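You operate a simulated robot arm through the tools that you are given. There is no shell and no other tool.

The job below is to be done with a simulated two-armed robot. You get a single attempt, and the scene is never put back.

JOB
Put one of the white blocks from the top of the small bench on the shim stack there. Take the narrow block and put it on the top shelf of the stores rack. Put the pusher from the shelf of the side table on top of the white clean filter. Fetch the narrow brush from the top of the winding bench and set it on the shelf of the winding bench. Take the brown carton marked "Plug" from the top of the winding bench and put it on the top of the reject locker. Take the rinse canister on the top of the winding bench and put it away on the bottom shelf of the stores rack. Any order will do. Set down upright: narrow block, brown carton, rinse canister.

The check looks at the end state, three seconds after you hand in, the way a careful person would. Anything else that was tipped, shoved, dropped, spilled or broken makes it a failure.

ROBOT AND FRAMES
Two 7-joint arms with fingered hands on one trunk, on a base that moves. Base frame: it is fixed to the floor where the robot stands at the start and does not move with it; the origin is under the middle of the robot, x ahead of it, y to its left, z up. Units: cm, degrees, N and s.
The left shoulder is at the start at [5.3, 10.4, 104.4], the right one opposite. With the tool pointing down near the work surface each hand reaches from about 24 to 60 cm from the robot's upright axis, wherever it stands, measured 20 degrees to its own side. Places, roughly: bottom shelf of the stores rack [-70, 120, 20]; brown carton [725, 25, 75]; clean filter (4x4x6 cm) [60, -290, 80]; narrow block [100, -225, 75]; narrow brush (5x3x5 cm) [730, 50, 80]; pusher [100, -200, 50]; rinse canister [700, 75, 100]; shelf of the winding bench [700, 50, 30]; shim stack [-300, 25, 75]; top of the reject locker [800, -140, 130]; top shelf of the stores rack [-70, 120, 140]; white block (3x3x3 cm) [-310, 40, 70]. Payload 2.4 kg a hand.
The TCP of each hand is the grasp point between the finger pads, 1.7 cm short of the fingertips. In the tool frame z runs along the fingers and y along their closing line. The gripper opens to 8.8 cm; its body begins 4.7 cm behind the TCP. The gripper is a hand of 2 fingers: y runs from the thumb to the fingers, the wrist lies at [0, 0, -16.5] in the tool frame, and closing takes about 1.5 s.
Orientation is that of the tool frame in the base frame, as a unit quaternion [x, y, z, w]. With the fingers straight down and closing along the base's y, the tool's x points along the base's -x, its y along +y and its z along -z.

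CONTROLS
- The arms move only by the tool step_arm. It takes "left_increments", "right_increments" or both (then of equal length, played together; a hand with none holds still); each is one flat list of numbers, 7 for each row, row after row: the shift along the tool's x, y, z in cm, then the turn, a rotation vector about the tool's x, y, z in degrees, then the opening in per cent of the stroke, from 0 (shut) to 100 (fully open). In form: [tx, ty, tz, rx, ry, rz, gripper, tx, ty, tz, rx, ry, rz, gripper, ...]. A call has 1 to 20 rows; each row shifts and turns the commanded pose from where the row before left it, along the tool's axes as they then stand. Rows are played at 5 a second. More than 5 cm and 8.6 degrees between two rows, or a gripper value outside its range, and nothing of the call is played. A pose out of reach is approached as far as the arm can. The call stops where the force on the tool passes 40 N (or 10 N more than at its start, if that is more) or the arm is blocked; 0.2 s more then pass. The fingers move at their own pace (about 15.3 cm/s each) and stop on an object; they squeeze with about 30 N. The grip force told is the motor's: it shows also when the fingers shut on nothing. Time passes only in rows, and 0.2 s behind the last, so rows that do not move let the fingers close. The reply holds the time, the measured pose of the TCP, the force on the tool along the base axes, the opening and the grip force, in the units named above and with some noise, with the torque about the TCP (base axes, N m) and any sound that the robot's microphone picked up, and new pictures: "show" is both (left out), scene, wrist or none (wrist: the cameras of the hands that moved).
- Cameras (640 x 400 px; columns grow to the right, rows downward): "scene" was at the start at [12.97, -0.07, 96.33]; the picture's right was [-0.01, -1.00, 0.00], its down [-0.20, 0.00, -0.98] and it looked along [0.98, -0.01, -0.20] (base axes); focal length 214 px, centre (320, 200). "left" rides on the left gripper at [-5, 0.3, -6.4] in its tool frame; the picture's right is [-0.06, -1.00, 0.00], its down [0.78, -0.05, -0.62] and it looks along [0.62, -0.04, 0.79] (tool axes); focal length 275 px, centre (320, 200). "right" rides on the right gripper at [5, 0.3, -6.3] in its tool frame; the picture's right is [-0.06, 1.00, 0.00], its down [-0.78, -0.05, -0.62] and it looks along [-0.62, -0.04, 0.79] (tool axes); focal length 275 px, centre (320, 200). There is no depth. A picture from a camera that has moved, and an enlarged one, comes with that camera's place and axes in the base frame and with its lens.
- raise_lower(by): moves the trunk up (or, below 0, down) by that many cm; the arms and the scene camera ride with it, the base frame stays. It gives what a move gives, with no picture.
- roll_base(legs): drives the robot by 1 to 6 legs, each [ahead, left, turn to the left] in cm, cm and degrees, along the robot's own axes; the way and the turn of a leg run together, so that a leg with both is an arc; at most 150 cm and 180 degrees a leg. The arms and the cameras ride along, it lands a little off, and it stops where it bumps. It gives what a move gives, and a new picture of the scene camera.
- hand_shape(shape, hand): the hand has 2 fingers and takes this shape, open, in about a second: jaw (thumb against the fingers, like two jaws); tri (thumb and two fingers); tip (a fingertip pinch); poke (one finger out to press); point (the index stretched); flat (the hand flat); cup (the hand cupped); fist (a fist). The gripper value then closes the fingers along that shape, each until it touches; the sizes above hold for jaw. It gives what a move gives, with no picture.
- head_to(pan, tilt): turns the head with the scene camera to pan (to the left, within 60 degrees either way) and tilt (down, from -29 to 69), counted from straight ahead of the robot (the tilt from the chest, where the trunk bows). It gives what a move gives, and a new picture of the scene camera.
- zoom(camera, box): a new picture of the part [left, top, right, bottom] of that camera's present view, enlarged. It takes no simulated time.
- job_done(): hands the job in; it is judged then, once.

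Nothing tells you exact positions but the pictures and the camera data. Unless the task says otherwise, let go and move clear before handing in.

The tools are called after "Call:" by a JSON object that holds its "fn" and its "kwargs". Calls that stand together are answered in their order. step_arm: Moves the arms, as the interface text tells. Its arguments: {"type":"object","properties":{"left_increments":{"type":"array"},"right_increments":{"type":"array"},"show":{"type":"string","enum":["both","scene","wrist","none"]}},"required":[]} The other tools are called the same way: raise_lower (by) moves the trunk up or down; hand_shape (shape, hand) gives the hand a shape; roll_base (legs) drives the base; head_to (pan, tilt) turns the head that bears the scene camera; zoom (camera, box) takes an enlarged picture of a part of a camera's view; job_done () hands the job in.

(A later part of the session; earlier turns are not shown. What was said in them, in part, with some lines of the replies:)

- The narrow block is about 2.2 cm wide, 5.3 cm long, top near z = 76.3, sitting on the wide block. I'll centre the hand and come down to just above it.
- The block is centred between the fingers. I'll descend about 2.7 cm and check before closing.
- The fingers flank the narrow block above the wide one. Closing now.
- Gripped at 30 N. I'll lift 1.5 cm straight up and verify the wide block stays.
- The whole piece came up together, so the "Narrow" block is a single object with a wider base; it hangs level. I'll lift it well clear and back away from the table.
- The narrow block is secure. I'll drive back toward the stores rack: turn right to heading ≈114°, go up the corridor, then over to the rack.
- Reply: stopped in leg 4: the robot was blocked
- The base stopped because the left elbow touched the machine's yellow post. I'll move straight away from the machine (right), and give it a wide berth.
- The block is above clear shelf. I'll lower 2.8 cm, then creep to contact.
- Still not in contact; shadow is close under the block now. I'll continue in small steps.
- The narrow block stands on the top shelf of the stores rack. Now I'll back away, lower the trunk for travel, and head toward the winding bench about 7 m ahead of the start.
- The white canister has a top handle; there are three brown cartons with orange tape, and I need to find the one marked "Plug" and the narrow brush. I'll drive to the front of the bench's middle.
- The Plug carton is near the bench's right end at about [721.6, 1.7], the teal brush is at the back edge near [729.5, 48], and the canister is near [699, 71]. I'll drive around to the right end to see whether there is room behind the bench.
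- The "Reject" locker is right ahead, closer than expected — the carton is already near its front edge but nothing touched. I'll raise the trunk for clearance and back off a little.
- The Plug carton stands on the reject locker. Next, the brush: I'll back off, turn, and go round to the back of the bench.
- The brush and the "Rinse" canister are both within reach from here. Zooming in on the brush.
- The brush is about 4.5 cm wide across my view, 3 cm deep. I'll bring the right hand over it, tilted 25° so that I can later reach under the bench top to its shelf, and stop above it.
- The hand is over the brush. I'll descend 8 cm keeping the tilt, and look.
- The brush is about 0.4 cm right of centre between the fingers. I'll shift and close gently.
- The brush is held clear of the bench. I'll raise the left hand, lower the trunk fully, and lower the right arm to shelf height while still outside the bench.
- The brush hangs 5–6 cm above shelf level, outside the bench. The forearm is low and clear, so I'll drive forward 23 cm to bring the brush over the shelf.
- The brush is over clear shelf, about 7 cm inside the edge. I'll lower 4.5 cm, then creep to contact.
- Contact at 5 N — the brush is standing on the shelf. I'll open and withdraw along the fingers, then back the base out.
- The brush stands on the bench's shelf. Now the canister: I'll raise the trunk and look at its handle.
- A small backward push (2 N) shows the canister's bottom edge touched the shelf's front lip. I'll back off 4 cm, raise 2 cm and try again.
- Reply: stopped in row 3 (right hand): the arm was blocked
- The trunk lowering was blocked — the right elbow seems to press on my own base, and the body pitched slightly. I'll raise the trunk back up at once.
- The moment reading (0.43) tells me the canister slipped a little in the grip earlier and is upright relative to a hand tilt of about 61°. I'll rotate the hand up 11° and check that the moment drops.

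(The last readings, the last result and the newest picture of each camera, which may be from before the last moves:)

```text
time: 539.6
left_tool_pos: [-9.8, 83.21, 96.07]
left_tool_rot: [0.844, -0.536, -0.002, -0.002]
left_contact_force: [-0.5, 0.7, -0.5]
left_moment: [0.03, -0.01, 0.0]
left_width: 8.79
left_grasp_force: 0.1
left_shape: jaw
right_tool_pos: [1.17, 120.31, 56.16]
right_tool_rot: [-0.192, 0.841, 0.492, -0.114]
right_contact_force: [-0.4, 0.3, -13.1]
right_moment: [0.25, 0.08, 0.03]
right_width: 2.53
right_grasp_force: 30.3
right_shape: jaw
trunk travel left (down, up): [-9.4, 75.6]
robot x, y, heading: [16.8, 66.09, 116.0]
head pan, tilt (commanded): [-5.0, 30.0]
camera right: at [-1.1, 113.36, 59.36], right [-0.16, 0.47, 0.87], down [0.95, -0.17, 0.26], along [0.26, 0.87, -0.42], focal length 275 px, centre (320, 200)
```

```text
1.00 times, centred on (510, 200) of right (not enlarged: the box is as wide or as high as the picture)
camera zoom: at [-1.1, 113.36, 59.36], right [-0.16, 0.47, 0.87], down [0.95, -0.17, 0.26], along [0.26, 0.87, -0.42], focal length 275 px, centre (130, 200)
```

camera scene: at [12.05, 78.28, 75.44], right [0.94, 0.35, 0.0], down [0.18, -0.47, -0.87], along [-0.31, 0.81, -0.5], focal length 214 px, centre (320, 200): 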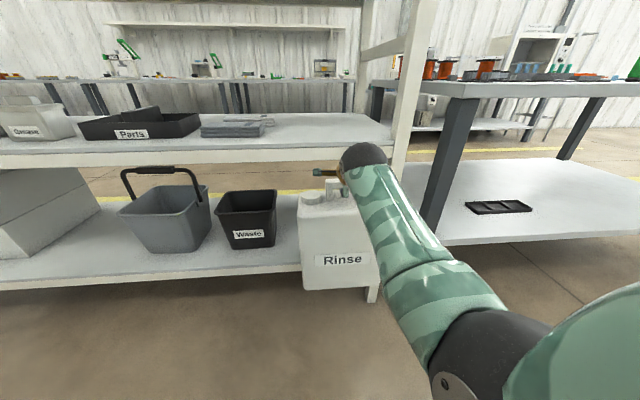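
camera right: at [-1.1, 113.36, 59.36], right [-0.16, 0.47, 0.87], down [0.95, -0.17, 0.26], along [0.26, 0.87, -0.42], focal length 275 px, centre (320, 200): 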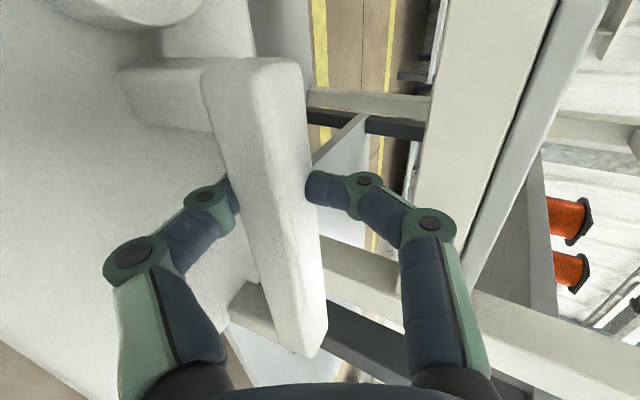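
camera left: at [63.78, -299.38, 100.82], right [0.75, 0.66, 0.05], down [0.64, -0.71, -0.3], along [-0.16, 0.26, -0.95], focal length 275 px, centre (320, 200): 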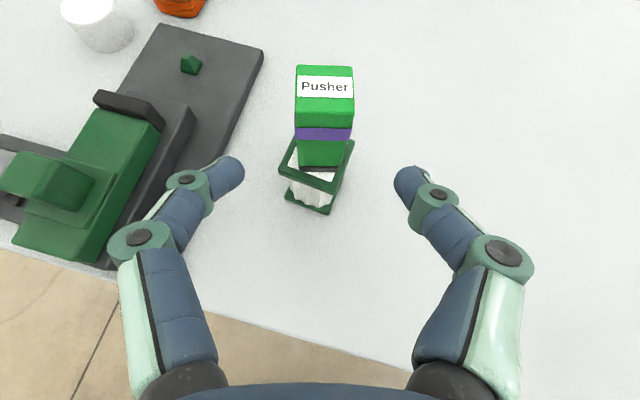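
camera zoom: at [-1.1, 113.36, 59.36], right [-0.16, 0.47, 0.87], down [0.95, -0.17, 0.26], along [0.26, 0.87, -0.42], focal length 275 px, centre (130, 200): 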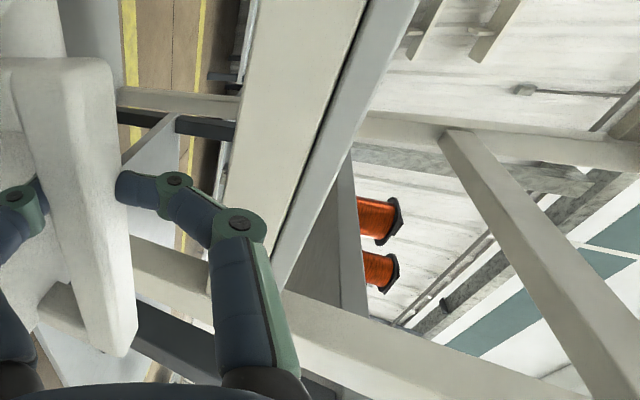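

Driving swung the canister about 6° toward me in the grip. I'll rotate the hand up another 6° to bring it upright (which also flattens the hand further) and recheck the moment.

Call:
{"fn": "step_arm", "kwargs": {"right_increments": [0, 0, 0, -3, 0, 0, 0, 0, 0, 0, -3, 0, 0, 0, 0, 0, 0, 0, 0, 0, 0], "show": "wrist"}}

Call:
{"fn": "zoom", "kwargs": {"camera": "scene", "box": [260, 130, 420, 310]}}

```text
time: 540.4
left_tool_pos: [-9.74, 83.23, 96.07]
left_tool_rot: [0.845, -0.535, -0.001, -0.001]
left_contact_force: [-0.2, 0.2, -0.4]
left_moment: [0.01, -0.02, 0.0]
left_width: 8.79
left_grasp_force: 0.1
left_shape: jaw
right_tool_pos: [1.06, 120.31, 56.16]
right_tool_rot: [-0.187, 0.813, 0.538, -0.124]
right_contact_force: [0.7, -0.6, -13.6]
right_moment: [-0.06, -0.04, 0.01]
right_width: 2.48
right_grasp_force: 29.7
right_shape: jaw
trunk travel left (down, up): [-9.4, 75.6]
robot x, y, heading: [16.94, 65.85, 115.9]
head pan, tilt (commanded): [-5.0, 30.0]
camera right: at [-0.98, 113.09, 58.83], right [-0.11, 0.38, 0.92], down [0.96, -0.19, 0.2], along [0.25, 0.91, -0.35], focal length 275 px, centre (320, 200)
```

right: 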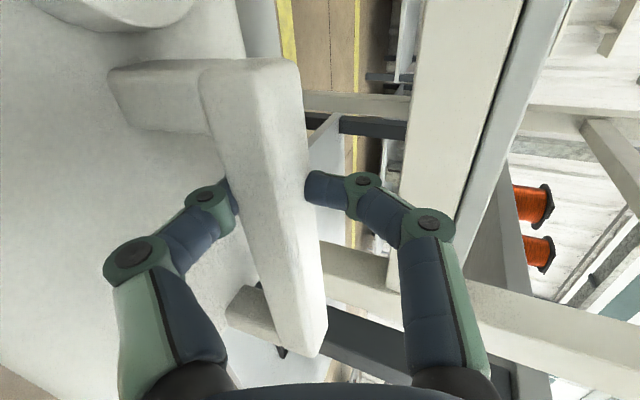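

```text
2.22 times, centred on (340, 220) of scene
camera zoom: at [12.05, 78.28, 75.43], right [0.94, 0.35, 0.0], down [0.18, -0.47, -0.87], along [-0.31, 0.81, -0.5], focal length 477 px, centre (276, 156)
```

zoom: 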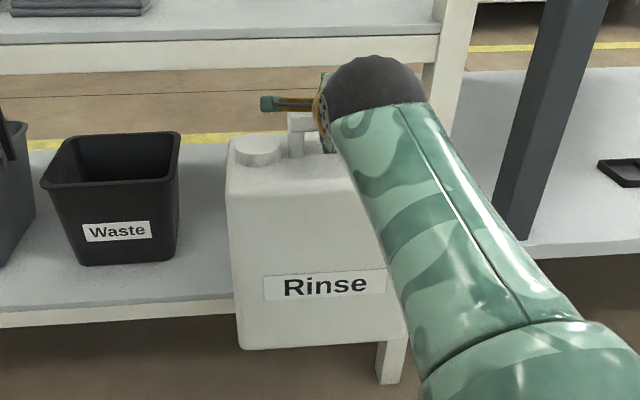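

Nearly upright (slightly over-rotated). I'll rotate back 3°, lower the trunk 3.5 cm and creep the base forward 6 cm.

Call:
{"fn": "step_arm", "kwargs": {"right_increments": [0, 0, 0, 3, 0, 0, 0, 0, 0, 0, 0, 0, 0, 0], "show": "none"}}

Call:
{"fn": "raise_lower", "kwargs": {"by": -3}}

Call:
{"fn": "roll_base", "kwargs": {"legs": [[6, 0, 0]]}}

Call:
{"fn": "step_arm", "kwargs": {"right_increments": [0, 0, 0, 0, 0, 0, 0, 0, 0, 0, 0, 0, 0, 0], "show": "wrist"}}

Call:
{"fn": "zoom", "kwargs": {"camera": "scene", "box": [260, 130, 420, 310]}}

```text
time: 541.0
left_tool_pos: [-9.69, 83.22, 96.1]
left_tool_rot: [0.845, -0.535, -0.001, -0.001]
left_contact_force: [0.7, 0.9, 0.5]
left_moment: [0.02, 0.01, 0.02]
left_width: 8.8
left_grasp_force: 0.1
left_shape: jaw
right_tool_pos: [0.95, 120.4, 56.27]
right_tool_rot: [-0.189, 0.827, 0.516, -0.118]
right_contact_force: [-0.4, 1.5, -14.2]
right_moment: [0.3, 0.13, 0.01]
right_width: 2.53
right_grasp_force: 29.6
right_shape: jaw
trunk travel left (down, up): [-9.4, 75.6]
robot x, y, heading: [16.68, 65.86, 115.6]
head pan, tilt (commanded): [-5.0, 30.0]
```

```text
time: 541.8
left_tool_pos: [-9.64, 83.18, 93.07]
left_tool_rot: [0.844, -0.536, -0.001, 0.0]
left_contact_force: [-0.6, -0.6, -0.2]
left_moment: [0.01, 0.01, 0.01]
left_width: 8.78
left_grasp_force: 0.0
left_shape: jaw
right_tool_pos: [1.07, 120.29, 53.3]
right_tool_rot: [-0.189, 0.827, 0.515, -0.118]
right_contact_force: [0.5, 0.3, -13.9]
right_moment: [0.1, -0.01, -0.02]
right_width: 2.5
right_grasp_force: 30.0
right_shape: jaw
trunk travel left (down, up): [-6.4, 78.6]
robot x, y, heading: [16.69, 66.02, 115.8]
head pan, tilt (commanded): [-5.0, 30.0]
```

```text
time: 542.7
left_tool_pos: [-12.34, 88.52, 93.2]
left_tool_rot: [0.845, -0.535, -0.002, -0.001]
left_contact_force: [0.7, 0.2, 0.5]
left_moment: [-0.02, 0.0, 0.01]
left_width: 8.79
left_grasp_force: 0.1
left_shape: jaw
right_tool_pos: [-1.61, 125.66, 53.15]
right_tool_rot: [-0.19, 0.827, 0.515, -0.119]
right_contact_force: [0.5, 0.7, -12.8]
right_moment: [0.26, 0.07, 0.01]
right_width: 2.52
right_grasp_force: 30.0
right_shape: jaw
trunk travel left (down, up): [-6.4, 78.6]
robot x, y, heading: [14.01, 71.3, 115.9]
head pan, tilt (commanded): [-5.0, 30.0]
camera scene: at [9.38, 83.82, 72.54], right [0.94, 0.35, 0.0], down [0.18, -0.47, -0.87], along [-0.31, 0.81, -0.5], focal length 214 px, centre (320, 200)
```

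scene: 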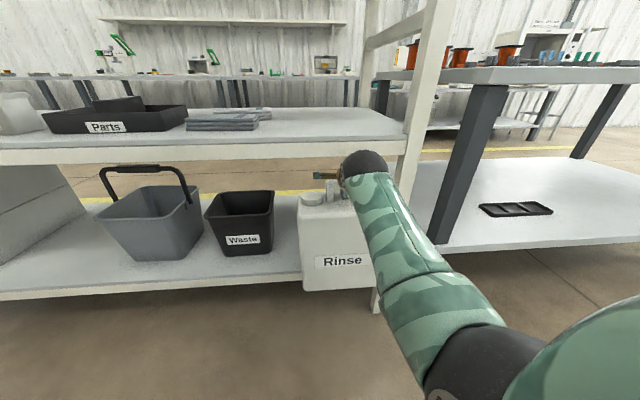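

```text
time: 543.3
left_tool_pos: [-12.44, 88.62, 93.08]
left_tool_rot: [0.845, -0.535, -0.001, 0.0]
left_contact_force: [-0.1, -0.1, 0.1]
left_moment: [0.02, 0.03, -0.01]
left_width: 8.79
left_grasp_force: 0.1
left_shape: jaw
right_tool_pos: [-1.64, 125.69, 53.06]
right_tool_rot: [-0.189, 0.828, 0.515, -0.118]
right_contact_force: [-0.3, 0.4, -13.4]
right_moment: [0.22, 0.09, 0.0]
right_width: 2.56
right_grasp_force: 30.4
right_shape: jaw
trunk travel left (down, up): [-6.4, 78.6]
robot x, y, heading: [14.05, 71.0, 115.9]
head pan, tilt (commanded): [-5.0, 30.0]
camera right: at [-3.64, 118.6, 56.08], right [-0.14, 0.42, 0.9], down [0.96, -0.18, 0.23], along [0.26, 0.89, -0.38], focal length 275 px, centre (320, 200)
```

right: 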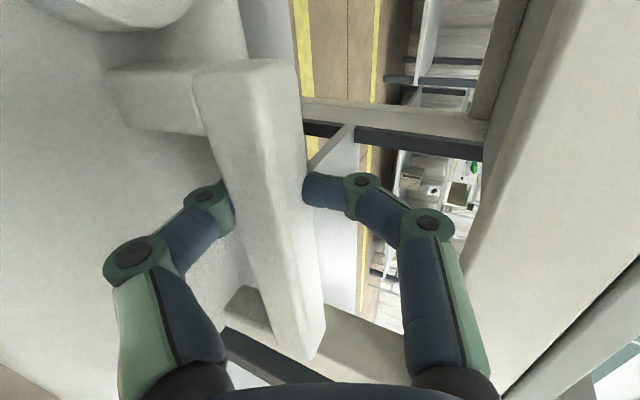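

```text
2.22 times, centred on (340, 220) of scene
camera zoom: at [9.37, 83.83, 72.53], right [0.94, 0.35, 0.0], down [0.18, -0.47, -0.87], along [-0.31, 0.81, -0.5], focal length 477 px, centre (276, 156)
```

zoom: 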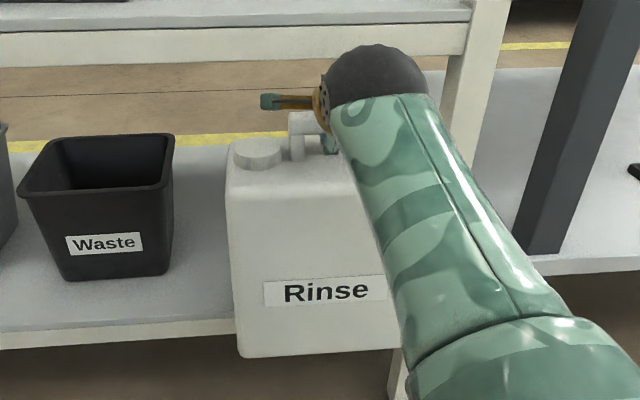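

The canister's far edge is just over the shelf. I'll lower in small steps to find contact.

Call:
{"fn": "raise_lower", "kwargs": {"by": -1.5}}

Call:
{"fn": "raise_lower", "kwargs": {"by": -0.6}}

Call:
{"fn": "zoom", "kwargs": {"camera": "scene", "box": [260, 130, 420, 310]}}

```text
time: 543.9
left_tool_pos: [-12.4, 88.37, 91.58]
left_tool_rot: [0.845, -0.534, -0.003, -0.001]
left_contact_force: [0.1, 0.2, -0.5]
left_moment: [-0.03, -0.03, 0.01]
left_width: 8.74
left_grasp_force: 0.1
left_shape: jaw
right_tool_pos: [-1.55, 125.65, 51.74]
right_tool_rot: [-0.189, 0.826, 0.518, -0.119]
right_contact_force: [0.7, -1.7, 0.4]
right_moment: [0.15, 0.07, 0.01]
right_width: 2.38
right_grasp_force: 30.0
right_shape: jaw
trunk travel left (down, up): [-4.9, 80.1]
robot x, y, heading: [14.28, 70.95, 115.5]
head pan, tilt (commanded): [-5.0, 30.0]
```

```text
time: 544.5
left_tool_pos: [-12.34, 88.36, 91.02]
left_tool_rot: [0.845, -0.535, -0.003, -0.002]
left_contact_force: [-0.1, -0.2, -0.3]
left_moment: [0.02, -0.01, -0.01]
left_width: 8.79
left_grasp_force: 0.0
left_shape: jaw
right_tool_pos: [-1.54, 125.69, 51.39]
right_tool_rot: [-0.188, 0.826, 0.518, -0.12]
right_contact_force: [1.8, -4.1, 11.4]
right_moment: [0.09, 0.07, -0.01]
right_width: 2.29
right_grasp_force: 30.0
right_shape: jaw
trunk travel left (down, up): [-4.3, 80.7]
robot x, y, heading: [14.02, 71.73, 115.8]
head pan, tilt (commanded): [-5.0, 30.0]
```

```text
2.22 times, centred on (340, 220) of scene
camera zoom: at [9.36, 83.81, 70.56], right [0.94, 0.35, 0.0], down [0.18, -0.47, -0.87], along [-0.31, 0.81, -0.5], focal length 477 px, centre (276, 156)
```

zoom: 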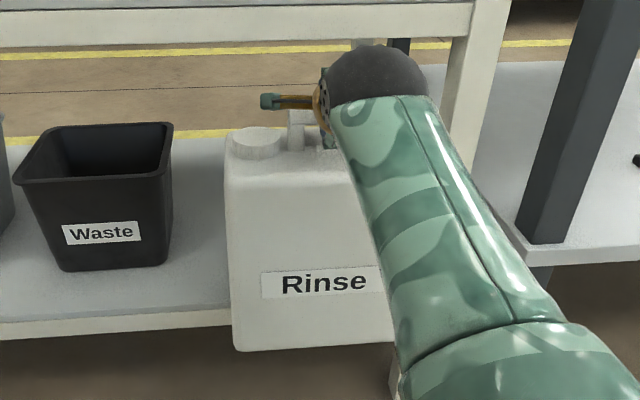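

The shelf took the weight at TCP z ≈ 51.7. While the canister's edge rests there, I'll ease off 0.4 cm and rotate the hand up about 9° more, so the hand gets flatter for the final move in.

Call:
{"fn": "raise_lower", "kwargs": {"by": 0.4}}

Call:
{"fn": "step_arm", "kwargs": {"right_increments": [0, 0, 0, -3, 0, 0, 0, 0, 0, 0, -3, 0, 0, 0, 0, 0, 0, -3, 0, 0, 0, 0, 0, 0, 0, 0, 0, 0], "show": "wrist"}}

Call:
{"fn": "zoom", "kwargs": {"camera": "scene", "box": [260, 130, 420, 310]}}

```text
time: 545.0
left_tool_pos: [-12.36, 88.53, 91.25]
left_tool_rot: [0.845, -0.535, -0.001, -0.002]
left_contact_force: [0.3, -1.1, 0.6]
left_moment: [-0.02, 0.01, 0.03]
left_width: 8.81
left_grasp_force: 0.0
left_shape: jaw
right_tool_pos: [-1.52, 125.67, 51.48]
right_tool_rot: [-0.189, 0.828, 0.515, -0.118]
right_contact_force: [0.7, -2.5, 1.5]
right_moment: [0.06, 0.06, 0.0]
right_width: 2.27
right_grasp_force: 30.0
right_shape: jaw
trunk travel left (down, up): [-4.7, 80.3]
robot x, y, heading: [14.26, 71.46, 115.8]
head pan, tilt (commanded): [-5.0, 30.0]
```

```text
time: 546.0
left_tool_pos: [-12.45, 88.63, 91.39]
left_tool_rot: [0.845, -0.535, -0.001, 0.0]
left_contact_force: [0.1, -0.1, -0.9]
left_moment: [0.02, -0.02, 0.0]
left_width: 8.81
left_grasp_force: 0.0
left_shape: jaw
right_tool_pos: [-1.43, 125.65, 51.4]
right_tool_rot: [-0.179, 0.784, 0.579, -0.133]
right_contact_force: [-0.3, -3.3, -5.3]
right_moment: [-0.17, -0.07, -0.02]
right_width: 2.14
right_grasp_force: 29.6
right_shape: jaw
trunk travel left (down, up): [-4.7, 80.3]
robot x, y, heading: [14.2, 70.9, 115.9]
head pan, tilt (commanded): [-5.0, 30.0]
camera right: at [-3.44, 118.2, 53.53], right [-0.07, 0.29, 0.95], down [0.97, -0.2, 0.13], along [0.23, 0.93, -0.27], focal length 275 px, centre (320, 200)
```

right: 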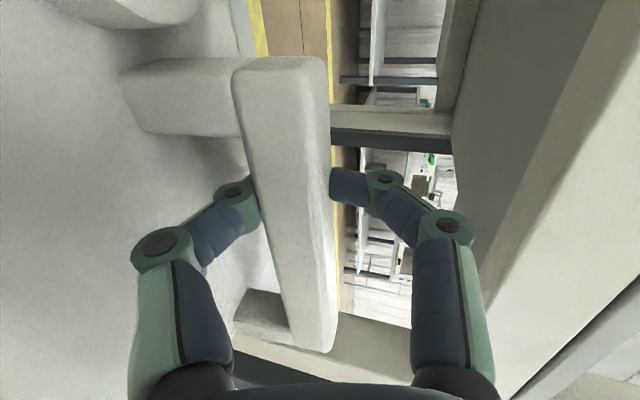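

```text
2.22 times, centred on (340, 220) of scene
camera zoom: at [9.34, 83.87, 70.91], right [0.94, 0.35, 0.0], down [0.18, -0.47, -0.87], along [-0.31, 0.81, -0.5], focal length 477 px, centre (276, 156)
```

zoom: 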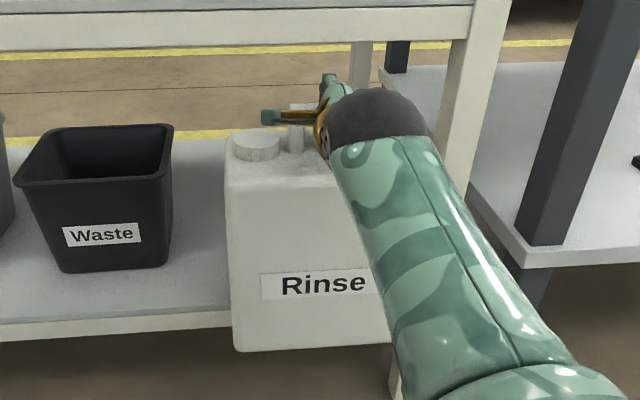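

The hand is now at 73° tilt. I'll look at the wrist view again to check clearance between the knuckle and the shelf lip above.

Call:
{"fn": "zoom", "kwargs": {"camera": "right", "box": [380, 0, 640, 400]}}

```text
1.00 times, centred on (510, 200) of right (not enlarged: the box is as wide or as high as the picture)
camera zoom: at [-3.44, 118.2, 53.53], right [-0.07, 0.29, 0.95], down [0.97, -0.2, 0.13], along [0.23, 0.93, -0.27], focal length 275 px, centre (130, 200)
```

zoom: 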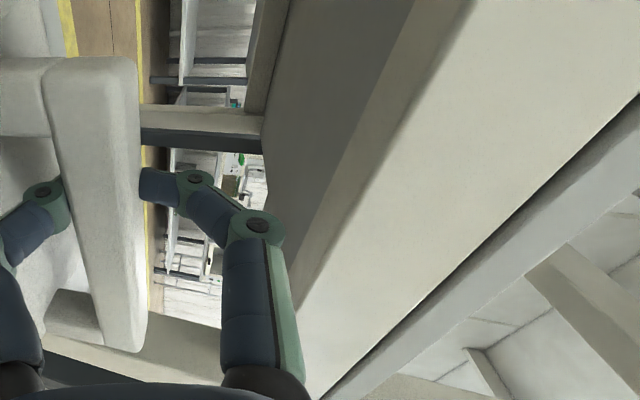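

The lip is about 7 cm above the grip point, with the knuckle reaching 5.2 cm, so there is room. I'll lift 0.6 cm and creep in with the base, checking forces.

Call:
{"fn": "raise_lower", "kwargs": {"by": 0.6}}

Call:
{"fn": "roll_base", "kwargs": {"legs": [[3, 0, 0]]}}

Call:
{"fn": "zoom", "kwargs": {"camera": "right", "box": [380, 0, 640, 400]}}

Call:
{"fn": "zoom", "kwargs": {"camera": "scene", "box": [260, 130, 420, 310]}}

```text
time: 546.6
left_tool_pos: [-12.46, 88.58, 91.85]
left_tool_rot: [0.845, -0.535, -0.001, -0.001]
left_contact_force: [-0.6, -1.0, -0.2]
left_moment: [-0.01, 0.01, 0.02]
left_width: 8.8
left_grasp_force: 0.0
left_shape: jaw
right_tool_pos: [-1.55, 125.8, 52.0]
right_tool_rot: [-0.18, 0.785, 0.577, -0.133]
right_contact_force: [-0.8, 0.4, -14.1]
right_moment: [0.02, 0.0, -0.03]
right_width: 2.38
right_grasp_force: 30.1
right_shape: jaw
trunk travel left (down, up): [-5.3, 79.7]
robot x, y, heading: [14.31, 71.02, 115.9]
head pan, tilt (commanded): [-5.0, 30.0]
```

```text
time: 547.4
left_tool_pos: [-13.71, 91.26, 91.91]
left_tool_rot: [0.845, -0.535, -0.002, 0.0]
left_contact_force: [-0.2, 0.3, 0.1]
left_moment: [0.0, 0.01, 0.02]
left_width: 8.76
left_grasp_force: 0.1
left_shape: jaw
right_tool_pos: [-2.8, 128.45, 52.05]
right_tool_rot: [-0.179, 0.785, 0.578, -0.132]
right_contact_force: [0.5, -0.2, -12.0]
right_moment: [-0.06, -0.06, 0.03]
right_width: 2.39
right_grasp_force: 30.1
right_shape: jaw
trunk travel left (down, up): [-5.3, 79.7]
robot x, y, heading: [13.21, 73.93, 115.8]
head pan, tilt (commanded): [-5.0, 30.0]
camera scene: at [8.03, 86.61, 71.48], right [0.94, 0.35, 0.0], down [0.18, -0.47, -0.87], along [-0.31, 0.81, -0.5], focal length 214 px, centre (320, 200)
```

scene: 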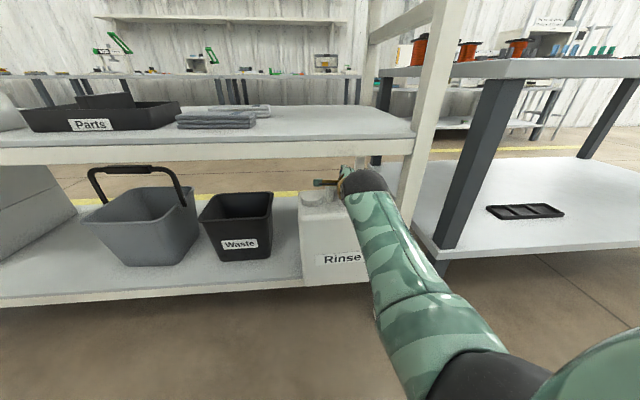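

```text
1.00 times, centred on (510, 200) of right (not enlarged: the box is as wide or as high as the picture)
camera zoom: at [-4.77, 120.95, 54.08], right [-0.07, 0.29, 0.95], down [0.97, -0.2, 0.14], along [0.23, 0.93, -0.27], focal length 275 px, centre (130, 200)
```

zoom: 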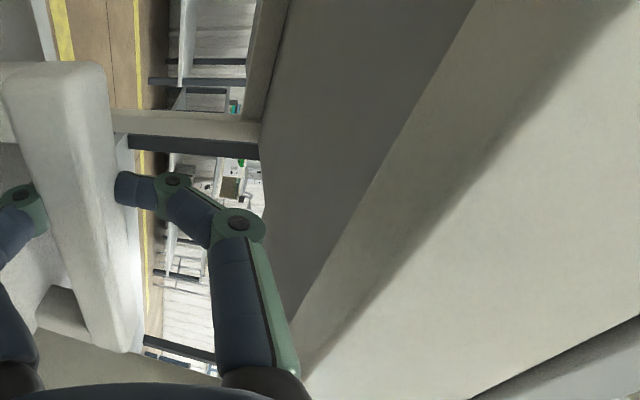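

```text
2.22 times, centred on (340, 220) of scene
camera zoom: at [8.03, 86.61, 71.48], right [0.94, 0.35, 0.0], down [0.18, -0.47, -0.87], along [-0.31, 0.81, -0.5], focal length 477 px, centre (276, 156)
```

zoom: 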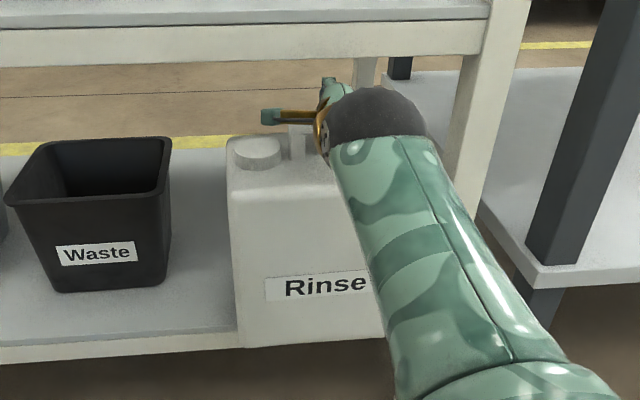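

Good, no collisions: force and moment are normal. Creeping in another 3 cm.

Call:
{"fn": "roll_base", "kwargs": {"legs": [[3, 0, 0]]}}

Call:
{"fn": "zoom", "kwargs": {"camera": "right", "box": [380, 0, 640, 400]}}

Call:
{"fn": "zoom", "kwargs": {"camera": "scene", "box": [260, 130, 420, 310]}}

```text
time: 548.2
left_tool_pos: [-14.9, 94.01, 91.91]
left_tool_rot: [0.844, -0.537, -0.001, -0.001]
left_contact_force: [-0.5, 0.4, -0.8]
left_moment: [-0.01, 0.02, 0.01]
left_width: 8.79
left_grasp_force: 0.0
left_shape: jaw
right_tool_pos: [-4.16, 131.03, 52.11]
right_tool_rot: [-0.179, 0.784, 0.579, -0.133]
right_contact_force: [0.5, -1.8, -5.3]
right_moment: [-0.14, -0.06, 0.04]
right_width: 2.32
right_grasp_force: 29.9
right_shape: jaw
trunk travel left (down, up): [-5.3, 79.7]
robot x, y, heading: [11.92, 76.76, 116.0]
head pan, tilt (commanded): [-5.0, 30.0]
camera scene: at [6.75, 89.27, 71.49], right [0.94, 0.35, 0.0], down [0.18, -0.47, -0.87], along [-0.31, 0.81, -0.5], focal length 214 px, centre (320, 200)
```

scene: 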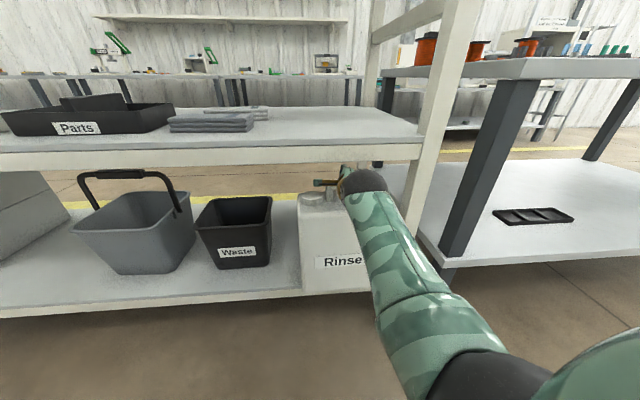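

```text
1.00 times, centred on (510, 200) of right (not enlarged: the box is as wide or as high as the picture)
camera zoom: at [-6.06, 123.62, 54.12], right [-0.07, 0.29, 0.95], down [0.97, -0.2, 0.13], along [0.23, 0.93, -0.27], focal length 275 px, centre (130, 200)
```

zoom: 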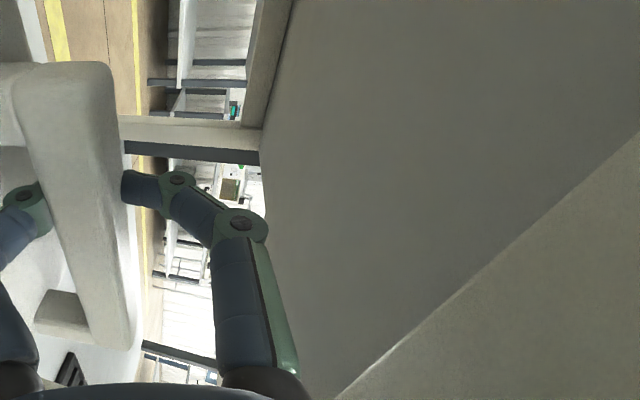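

```text
2.22 times, centred on (340, 220) of scene
camera zoom: at [6.75, 89.27, 71.49], right [0.94, 0.35, 0.0], down [0.18, -0.47, -0.87], along [-0.31, 0.81, -0.5], focal length 477 px, centre (276, 156)
```

zoom: 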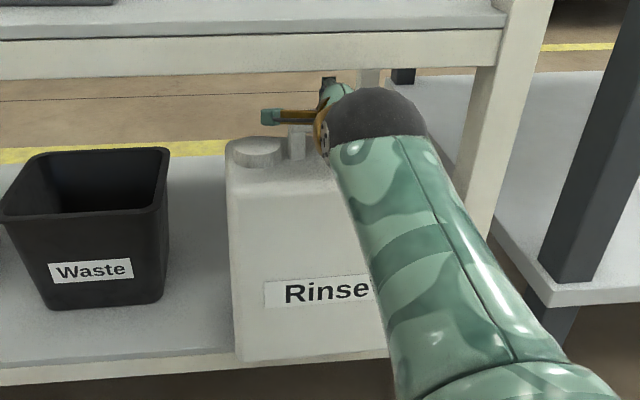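

The canister's bottom is now rubbing lightly on the shelf edge since it leans a few degrees. I'll rotate the hand back 3.5° to level it and lift 0.4 cm.

Call:
{"fn": "raise_lower", "kwargs": {"by": 0.4}}

Call:
{"fn": "step_arm", "kwargs": {"right_increments": [0, 0, 0, 3.5, 0, 0, 0, 0, 0, 0, 0, 0, 0, 0], "show": "wrist"}}

Call:
{"fn": "zoom", "kwargs": {"camera": "scene", "box": [260, 130, 420, 310]}}

```text
time: 548.8
left_tool_pos: [-15.04, 94.03, 92.24]
left_tool_rot: [0.845, -0.535, -0.001, -0.001]
left_contact_force: [0.9, 0.3, -0.1]
left_moment: [0.0, 0.0, 0.01]
left_width: 8.78
left_grasp_force: 0.1
left_shape: jaw
right_tool_pos: [-4.11, 131.12, 52.34]
right_tool_rot: [-0.179, 0.786, 0.577, -0.133]
right_contact_force: [-0.8, 0.8, -13.5]
right_moment: [0.08, -0.01, 0.02]
right_width: 2.41
right_grasp_force: 29.6
right_shape: jaw
trunk travel left (down, up): [-5.7, 79.3]
robot x, y, heading: [11.66, 76.52, 115.9]
head pan, tilt (commanded): [-5.0, 30.0]
```

```text
time: 549.4
left_tool_pos: [-14.85, 94.0, 92.38]
left_tool_rot: [0.844, -0.536, -0.001, 0.0]
left_contact_force: [-0.2, 1.0, 0.1]
left_moment: [0.0, 0.0, 0.01]
left_width: 8.79
left_grasp_force: 0.0
left_shape: jaw
right_tool_pos: [-4.02, 131.11, 52.35]
right_tool_rot: [-0.182, 0.803, 0.553, -0.128]
right_contact_force: [-0.2, 0.5, -13.5]
right_moment: [0.16, 0.04, -0.01]
right_width: 2.41
right_grasp_force: 29.4
right_shape: jaw
trunk travel left (down, up): [-5.7, 79.3]
robot x, y, heading: [11.74, 76.75, 115.9]
head pan, tilt (commanded): [-5.0, 30.0]
camera right: at [-6.14, 123.77, 54.82], right [-0.1, 0.35, 0.93], down [0.97, -0.19, 0.17], along [0.24, 0.92, -0.32], focal length 275 px, centre (320, 200)
```

right: 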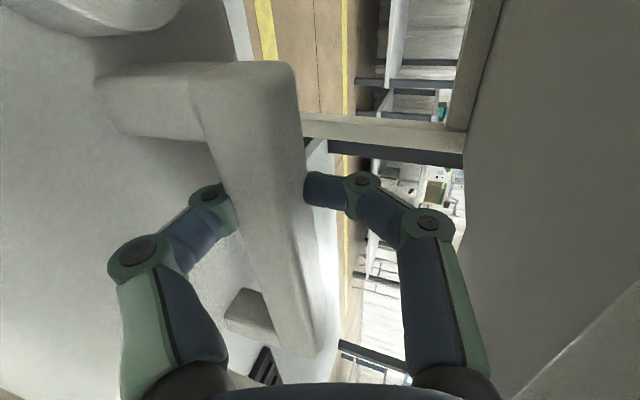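

```text
2.22 times, centred on (340, 220) of scene
camera zoom: at [6.74, 89.29, 71.86], right [0.94, 0.35, 0.0], down [0.18, -0.47, -0.87], along [-0.31, 0.81, -0.5], focal length 477 px, centre (276, 156)
```

zoom: 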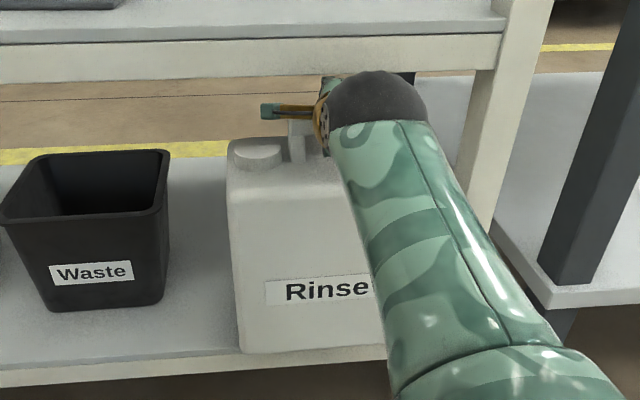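

Before that last turn the canister was already upright (moment ≈ 0.08), so I'll undo the 3.5° and then creep in 3 cm more.

Call:
{"fn": "step_arm", "kwargs": {"right_increments": [0, 0, 0, -3.5, 0, 0, 0, 0, 0, 0, 0, 0, 0, 0], "show": "none"}}

Call:
{"fn": "roll_base", "kwargs": {"legs": [[3, 0, 0]]}}

Call:
{"fn": "zoom", "kwargs": {"camera": "scene", "box": [260, 130, 420, 310]}}

Call:
{"fn": "zoom", "kwargs": {"camera": "right", "box": [380, 0, 640, 400]}}

```text
time: 550.0
left_tool_pos: [-15.04, 94.01, 92.37]
left_tool_rot: [0.844, -0.536, -0.001, -0.002]
left_contact_force: [0.2, 0.2, 0.2]
left_moment: [0.0, 0.0, -0.01]
left_width: 8.8
left_grasp_force: 0.1
left_shape: jaw
right_tool_pos: [-4.07, 131.12, 52.33]
right_tool_rot: [-0.179, 0.785, 0.578, -0.133]
right_contact_force: [0.5, -0.8, -14.1]
right_moment: [-0.08, -0.05, -0.01]
right_width: 2.4
right_grasp_force: 29.8
right_shape: jaw
trunk travel left (down, up): [-5.7, 79.3]
robot x, y, heading: [11.94, 76.65, 115.7]
head pan, tilt (commanded): [-5.0, 30.0]
```

```text
time: 550.8
left_tool_pos: [-16.35, 96.79, 92.37]
left_tool_rot: [0.844, -0.536, -0.001, -0.001]
left_contact_force: [-0.5, 0.0, -0.2]
left_moment: [-0.02, -0.03, -0.02]
left_width: 8.79
left_grasp_force: 0.0
left_shape: jaw
right_tool_pos: [-5.38, 133.78, 52.4]
right_tool_rot: [-0.179, 0.786, 0.577, -0.133]
right_contact_force: [1.0, -0.1, -13.4]
right_moment: [0.02, -0.01, 0.01]
right_width: 2.39
right_grasp_force: 29.5
right_shape: jaw
trunk travel left (down, up): [-5.7, 79.3]
robot x, y, heading: [10.24, 79.39, 115.8]
head pan, tilt (commanded): [-5.0, 30.0]
camera scene: at [5.44, 92.01, 71.86], right [0.94, 0.35, 0.0], down [0.18, -0.47, -0.87], along [-0.31, 0.81, -0.5], focal length 214 px, centre (320, 200)
```

scene: 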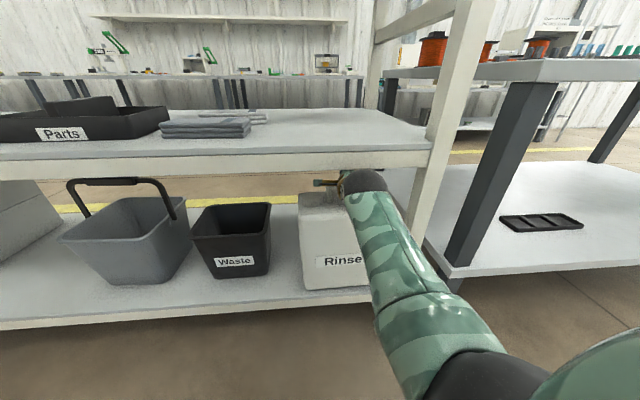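

```text
2.22 times, centred on (340, 220) of scene
camera zoom: at [5.44, 92.01, 71.86], right [0.94, 0.35, 0.0], down [0.18, -0.47, -0.87], along [-0.31, 0.81, -0.5], focal length 477 px, centre (276, 156)
```

zoom: 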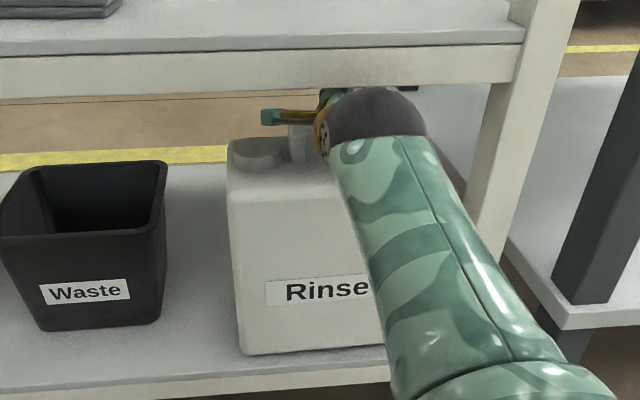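

```text
1.00 times, centred on (510, 200) of right (not enlarged: the box is as wide or as high as the picture)
camera zoom: at [-7.37, 126.34, 54.44], right [-0.07, 0.3, 0.95], down [0.97, -0.2, 0.14], along [0.23, 0.93, -0.27], focal length 275 px, centre (130, 200)
```

zoom: 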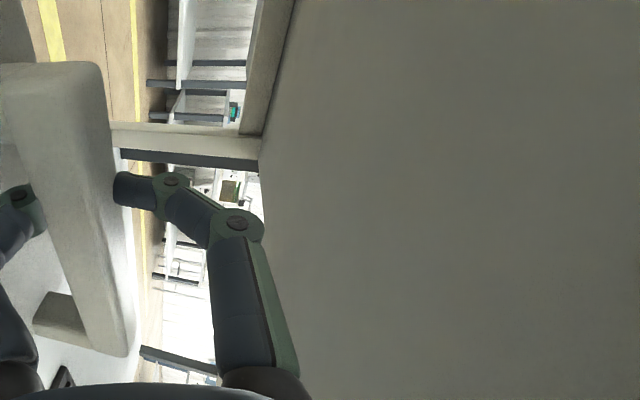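

The canister is fully over the shelf now, upright, with no contact above. I'll lower in small steps until it stands.

Call:
{"fn": "raise_lower", "kwargs": {"by": -0.6}}

Call:
{"fn": "raise_lower", "kwargs": {"by": -0.4}}

```text
time: 551.4
left_tool_pos: [-16.3, 96.71, 91.78]
left_tool_rot: [0.844, -0.536, -0.001, -0.001]
left_contact_force: [0.2, -0.4, 0.4]
left_moment: [-0.02, 0.0, -0.01]
left_width: 8.8
left_grasp_force: 0.0
left_shape: jaw
right_tool_pos: [-5.4, 133.89, 51.74]
right_tool_rot: [-0.18, 0.784, 0.578, -0.134]
right_contact_force: [1.4, -1.5, -7.0]
right_moment: [0.07, 0.06, -0.03]
right_width: 2.42
right_grasp_force: 30.2
right_shape: jaw
trunk travel left (down, up): [-5.1, 79.9]
robot x, y, heading: [10.31, 79.1, 115.4]
head pan, tilt (commanded): [-5.0, 30.0]
```

```text
time: 551.9
left_tool_pos: [-16.3, 96.58, 91.32]
left_tool_rot: [0.845, -0.536, -0.002, -0.001]
left_contact_force: [0.6, -1.2, 0.1]
left_moment: [0.0, -0.02, 0.01]
left_width: 8.81
left_grasp_force: 0.1
left_shape: jaw
right_tool_pos: [-5.35, 133.77, 51.59]
right_tool_rot: [-0.179, 0.785, 0.578, -0.133]
right_contact_force: [2.8, -3.0, 2.0]
right_moment: [0.08, 0.04, -0.04]
right_width: 2.37
right_grasp_force: 30.1
right_shape: jaw
trunk travel left (down, up): [-4.7, 80.3]
robot x, y, heading: [10.44, 79.28, 115.5]
head pan, tilt (commanded): [-5.0, 30.0]
```

The shelf now carries the full weight. I'll open the fingers in one go to 65% and look before backing out.

Call:
{"fn": "step_arm", "kwargs": {"right_increments": [0, 0, 0, 0, 0, 0, 65, 0, 0, 0, 0, 0, 0, 65, 0, 0, 0, 0, 0, 0, 65], "show": "wrist"}}

Call:
{"fn": "zoom", "kwargs": {"camera": "scene", "box": [260, 130, 420, 310]}}

```text
time: 552.7
left_tool_pos: [-16.3, 96.59, 91.41]
left_tool_rot: [0.845, -0.535, -0.001, -0.003]
left_contact_force: [0.4, 0.9, -0.1]
left_moment: [0.0, -0.02, 0.03]
left_width: 8.81
left_grasp_force: 0.1
left_shape: jaw
right_tool_pos: [-5.49, 133.76, 51.38]
right_tool_rot: [-0.18, 0.785, 0.578, -0.133]
right_contact_force: [0.4, 0.1, -0.3]
right_moment: [0.0, 0.04, -0.02]
right_width: 5.69
right_grasp_force: 0.0
right_shape: jaw
trunk travel left (down, up): [-4.7, 80.3]
robot x, y, heading: [11.0, 79.35, 116.0]
head pan, tilt (commanded): [-5.0, 30.0]
camera right: at [-7.37, 126.3, 53.51], right [-0.07, 0.29, 0.95], down [0.97, -0.2, 0.14], along [0.23, 0.93, -0.27], focal length 275 px, centre (320, 200)
```

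right: 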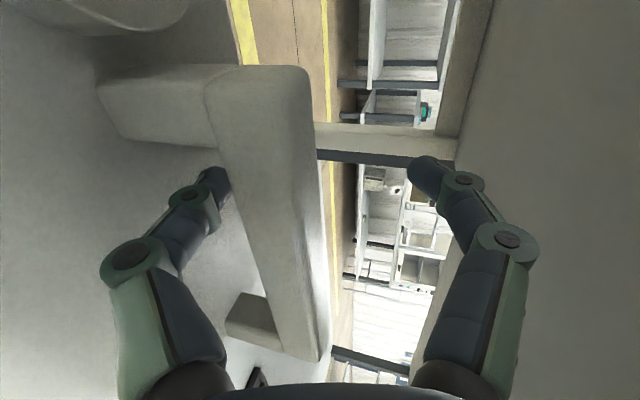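

```text
2.22 times, centred on (340, 220) of scene
camera zoom: at [5.42, 92.01, 70.92], right [0.94, 0.35, 0.0], down [0.18, -0.47, -0.87], along [-0.31, 0.81, -0.5], focal length 477 px, centre (276, 156)
```

zoom: 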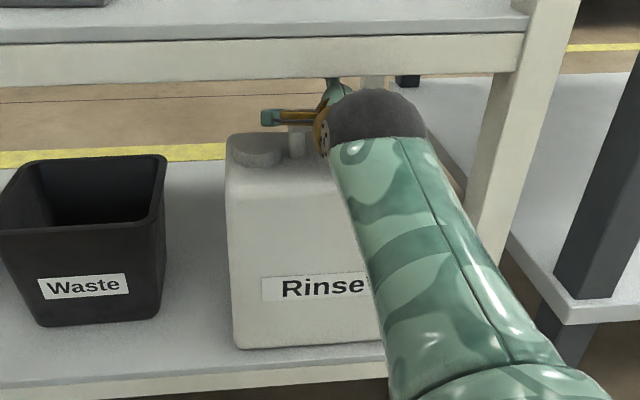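

The canister stands on the shelf by itself. I'll dip the hand 0.4 cm so the lower finger clears the bar, then back straight out.

Call:
{"fn": "step_arm", "kwargs": {"right_increments": [0, -0.38, 0.12, 0, 0, 0, 68, 0, 0, 0, 0, 0, 0, 68], "show": "none"}}

Call:
{"fn": "roll_base", "kwargs": {"legs": [[-4, 0, 0]]}}

Call:
{"fn": "zoom", "kwargs": {"camera": "right", "box": [0, 0, 640, 400]}}

```text
time: 553.3
left_tool_pos: [-16.3, 96.54, 91.44]
left_tool_rot: [0.844, -0.536, -0.002, -0.002]
left_contact_force: [-0.3, 0.3, -0.6]
left_moment: [-0.03, 0.01, 0.01]
left_width: 8.79
left_grasp_force: 0.0
left_shape: jaw
right_tool_pos: [-5.49, 133.85, 51.07]
right_tool_rot: [-0.179, 0.785, 0.578, -0.133]
right_contact_force: [0.0, 0.1, 0.1]
right_moment: [-0.02, 0.02, -0.01]
right_width: 5.97
right_grasp_force: 0.0
right_shape: jaw
trunk travel left (down, up): [-4.7, 80.3]
robot x, y, heading: [10.58, 79.46, 115.5]
head pan, tilt (commanded): [-5.0, 30.0]
```

```text
time: 554.2
left_tool_pos: [-14.57, 93.15, 91.32]
left_tool_rot: [0.844, -0.536, -0.002, -0.002]
left_contact_force: [1.2, -0.7, -0.3]
left_moment: [0.02, 0.0, 0.0]
left_width: 8.79
left_grasp_force: 0.0
left_shape: jaw
right_tool_pos: [-3.74, 130.22, 51.07]
right_tool_rot: [-0.179, 0.785, 0.578, -0.134]
right_contact_force: [-0.7, -0.4, -0.6]
right_moment: [0.04, 0.02, -0.02]
right_width: 5.92
right_grasp_force: 0.1
right_shape: jaw
trunk travel left (down, up): [-4.7, 80.3]
robot x, y, heading: [12.23, 75.47, 115.8]
head pan, tilt (commanded): [-5.0, 30.0]
camera scene: at [7.15, 88.42, 70.92], right [0.94, 0.35, 0.0], down [0.18, -0.47, -0.87], along [-0.31, 0.81, -0.5], focal length 214 px, centre (320, 200)
```

scene: 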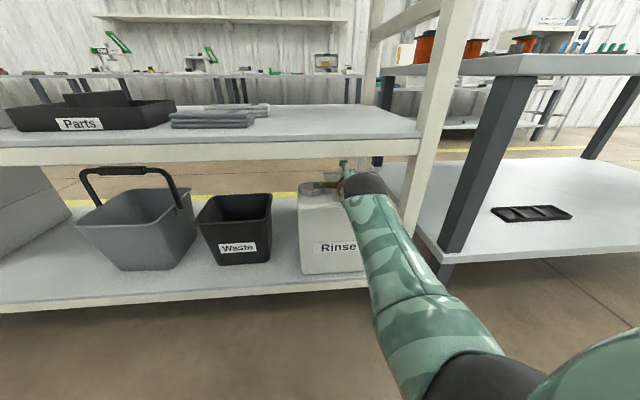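

```text
1.00 times, centred on (320, 200) of right (not enlarged: the box is as wide or as high as the picture)
camera zoom: at [-5.63, 122.71, 53.07], right [-0.07, 0.29, 0.95], down [0.97, -0.2, 0.14], along [0.23, 0.93, -0.27], focal length 275 px, centre (320, 200)
```

zoom: 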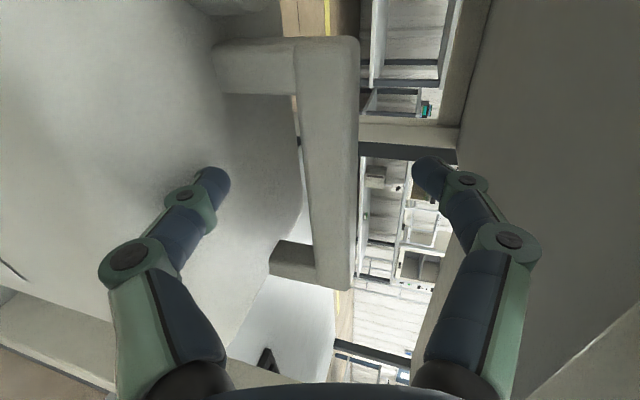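

The hand is free of the handle. Backing out fully now.

Call:
{"fn": "roll_base", "kwargs": {"legs": [[-45, 0, 0]]}}

Call:
{"fn": "zoom", "kwargs": {"camera": "scene", "box": [200, 100, 420, 280]}}

```text
time: 556.9
left_tool_pos: [5.02, 52.59, 91.34]
left_tool_rot: [0.846, -0.534, -0.001, -0.002]
left_contact_force: [0.9, -0.6, -0.4]
left_moment: [-0.01, 0.0, 0.02]
left_width: 8.76
left_grasp_force: 0.0
left_shape: jaw
right_tool_pos: [15.73, 89.7, 51.02]
right_tool_rot: [-0.181, 0.785, 0.577, -0.134]
right_contact_force: [0.1, -0.7, -0.1]
right_moment: [0.02, -0.01, -0.02]
right_width: 5.95
right_grasp_force: 0.0
right_shape: jaw
trunk travel left (down, up): [-4.7, 80.3]
robot x, y, heading: [31.85, 35.51, 116.0]
head pan, tilt (commanded): [-5.0, 30.0]
camera scene: at [26.66, 48.04, 70.92], right [0.93, 0.36, 0.0], down [0.18, -0.47, -0.87], along [-0.31, 0.81, -0.5], focal length 214 px, centre (320, 200)
```

scene: 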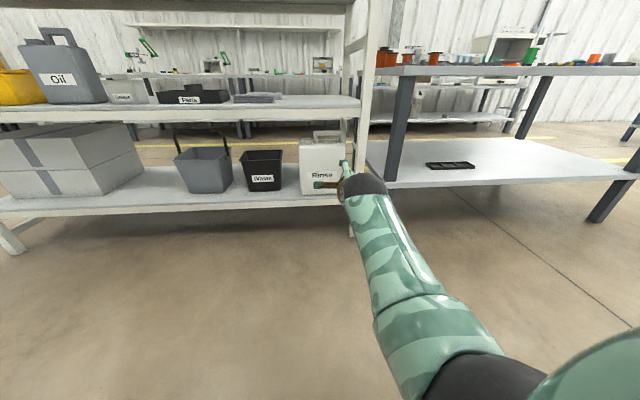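

```text
2.22 times, centred on (310, 190) of scene
camera zoom: at [26.66, 48.04, 70.92], right [0.93, 0.36, 0.0], down [0.18, -0.47, -0.87], along [-0.31, 0.81, -0.5], focal length 477 px, centre (342, 222)
```

zoom: 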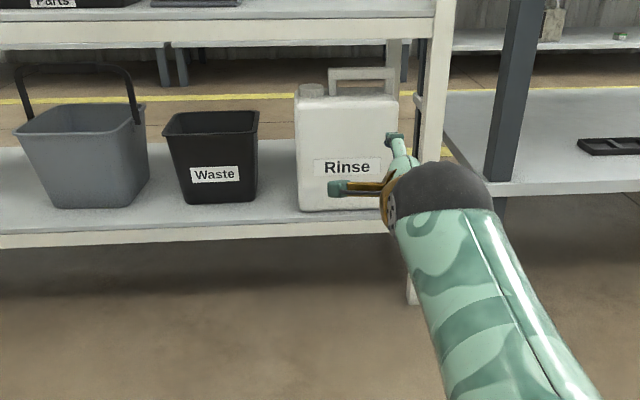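

The rinse canister stands upright on the bottom shelf. I'll raise the trunk for a last look at the rack, including the narrow block on top.

Call:
{"fn": "raise_lower", "kwargs": {"by": 40}}

Call:
{"fn": "raise_lower", "kwargs": {"by": 35}}

Call:
{"fn": "head_to", "kwargs": {"pan": 20, "tilt": 25}}

Call:
{"fn": "zoom", "kwargs": {"camera": "scene", "box": [150, 60, 470, 260]}}

```text
time: 560.7
left_tool_pos: [4.88, 52.65, 131.37]
left_tool_rot: [0.845, -0.534, -0.001, -0.002]
left_contact_force: [-0.1, 0.0, 0.3]
left_moment: [0.01, 0.0, 0.02]
left_width: 8.8
left_grasp_force: 0.0
left_shape: jaw
right_tool_pos: [15.72, 89.79, 90.9]
right_tool_rot: [-0.181, 0.785, 0.577, -0.134]
right_contact_force: [0.0, 0.3, 0.3]
right_moment: [-0.01, 0.03, -0.01]
right_width: 5.94
right_grasp_force: 0.1
right_shape: jaw
trunk travel left (down, up): [-44.7, 40.3]
robot x, y, heading: [31.28, 35.56, 116.2]
head pan, tilt (commanded): [-5.0, 30.0]
```

```text
time: 564.1
left_tool_pos: [4.93, 52.62, 166.34]
left_tool_rot: [0.846, -0.534, -0.001, -0.003]
left_contact_force: [-1.1, 0.0, -0.2]
left_moment: [0.0, 0.01, -0.01]
left_width: 8.79
left_grasp_force: 0.0
left_shape: jaw
right_tool_pos: [15.73, 89.82, 126.03]
right_tool_rot: [-0.182, 0.785, 0.577, -0.134]
right_contact_force: [-0.4, -0.1, -0.4]
right_moment: [-0.01, 0.01, -0.01]
right_width: 5.93
right_grasp_force: 0.1
right_shape: jaw
trunk travel left (down, up): [-79.7, 5.3]
robot x, y, heading: [31.63, 34.93, 115.8]
head pan, tilt (commanded): [-5.0, 30.0]
```

```text
time: 565.0
left_tool_pos: [4.92, 52.57, 166.22]
left_tool_rot: [0.845, -0.535, -0.001, -0.002]
left_contact_force: [-0.8, -0.3, -0.2]
left_moment: [0.0, -0.03, 0.0]
left_width: 8.81
left_grasp_force: 0.0
left_shape: jaw
right_tool_pos: [15.65, 89.77, 126.09]
right_tool_rot: [-0.18, 0.785, 0.577, -0.134]
right_contact_force: [-0.8, 0.6, 0.2]
right_moment: [0.0, -0.01, 0.0]
right_width: 5.95
right_grasp_force: 0.1
right_shape: jaw
trunk travel left (down, up): [-79.7, 5.3]
robot x, y, heading: [31.53, 35.59, 115.8]
head pan, tilt (commanded): [20.0, 25.0]
camera scene: at [24.12, 44.27, 146.51], right [0.7, 0.72, 0.0], down [0.3, -0.29, -0.91], along [-0.65, 0.63, -0.42], focal length 214 px, centre (320, 200)
```

scene: 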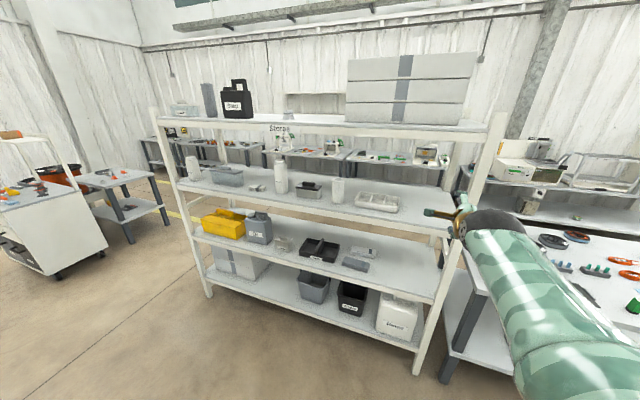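

```text
2.00 times, centred on (310, 160) of scene
camera zoom: at [24.12, 44.27, 146.51], right [0.7, 0.72, 0.0], down [0.3, -0.29, -0.91], along [-0.65, 0.63, -0.42], focal length 429 px, centre (340, 280)
```

zoom: 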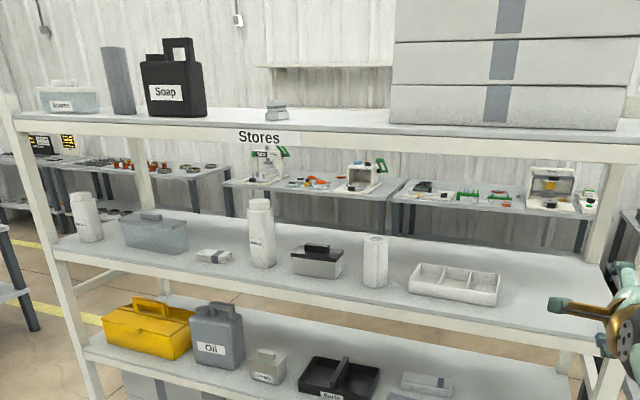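

The narrow block is in place on top and the canister on the bottom shelf. One last zoom on the canister.

Call:
{"fn": "zoom", "kwargs": {"camera": "scene", "box": [330, 260, 460, 380]}}

Call:
{"fn": "zoom", "kwargs": {"camera": "scene", "box": [0, 120, 140, 280]}}

```text
3.33 times, centred on (395, 320) of scene
camera zoom: at [24.12, 44.27, 146.51], right [0.7, 0.72, 0.0], down [0.3, -0.29, -0.91], along [-0.65, 0.63, -0.42], focal length 715 px, centre (70, -200)
```

zoom: 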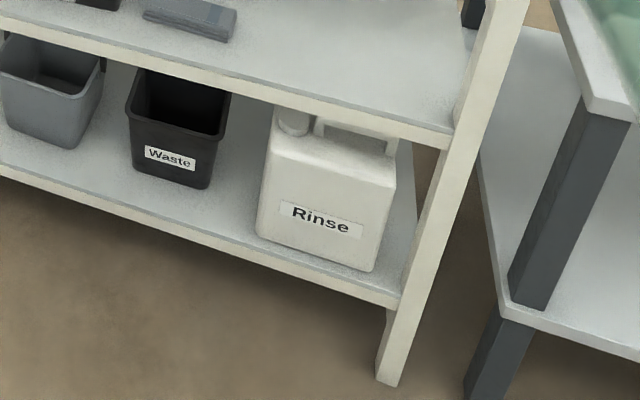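

```text
2.50 times, centred on (70, 200) of scene
camera zoom: at [24.12, 44.27, 146.51], right [0.7, 0.72, 0.0], down [0.3, -0.29, -0.91], along [-0.65, 0.63, -0.42], focal length 536 px, centre (945, 200)
```

zoom: 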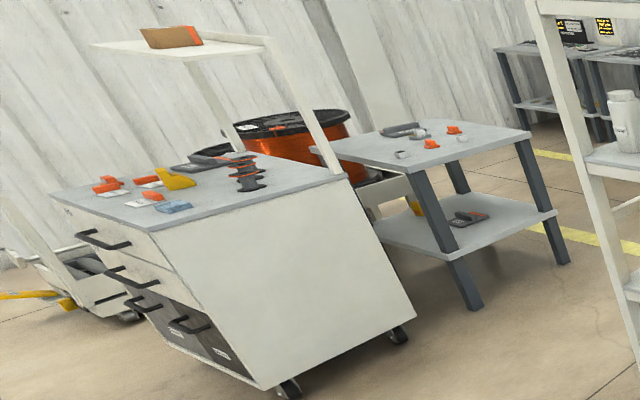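

All six placements look right: the white block is on the shim stack and the narrow block on the top shelf of the stores rack. The pusher is on the filter and the brush on the bench shelf. The Plug carton is on the reject locker and the canister upright on the bottom shelf of the rack. Both hands are empty and clear, so I'm handing in.

Call:
{"fn": "job_done", "kwargs": {}}

```text
The job is handed in.
```

I've handed in the job with all six items placed. I haven't seen the result of the check.

| Item | Where it is now |
|---|---|
| White block | On the shim stack on the small bench |
| Narrow block | On the top shelf of the stores rack, upright |
| Pusher | Centred on top of the white clean filter |
| Narrow brush | On the shelf of the winding bench, standing on its bristles |
| Plug carton | On top of the reject locker, upright |
| Rinse canister | On the bottom shelf of the stores rack, upright, between the Waste bin and the right post |

I looked at every item from a distance after letting go, and all of them were standing. Nothing else in those views looked tipped or shoved.

Things that could count against the job:

- **Narrow block:** it lifted off the side table together with a wider block under it. I took the two as one piece and moved them together.
- **Side table:** the right hand brushed its front edge with about 5 N when I lowered the trunk too early. Nothing on the table looked moved.
- **Machine with the yellow frame:** the left elbow bumped its post while I was driving, and the base stopped. I backed away, and the machine looked unchanged afterwards.
- **Canister:** it slipped a few degrees in the grip on the way in and touched the shelf's front lip once. I levelled it before setting it down.
- **Robot:** the right arm pressed on something, probably my own base, when I lowered the trunk near the rack. I raised the trunk again at once.
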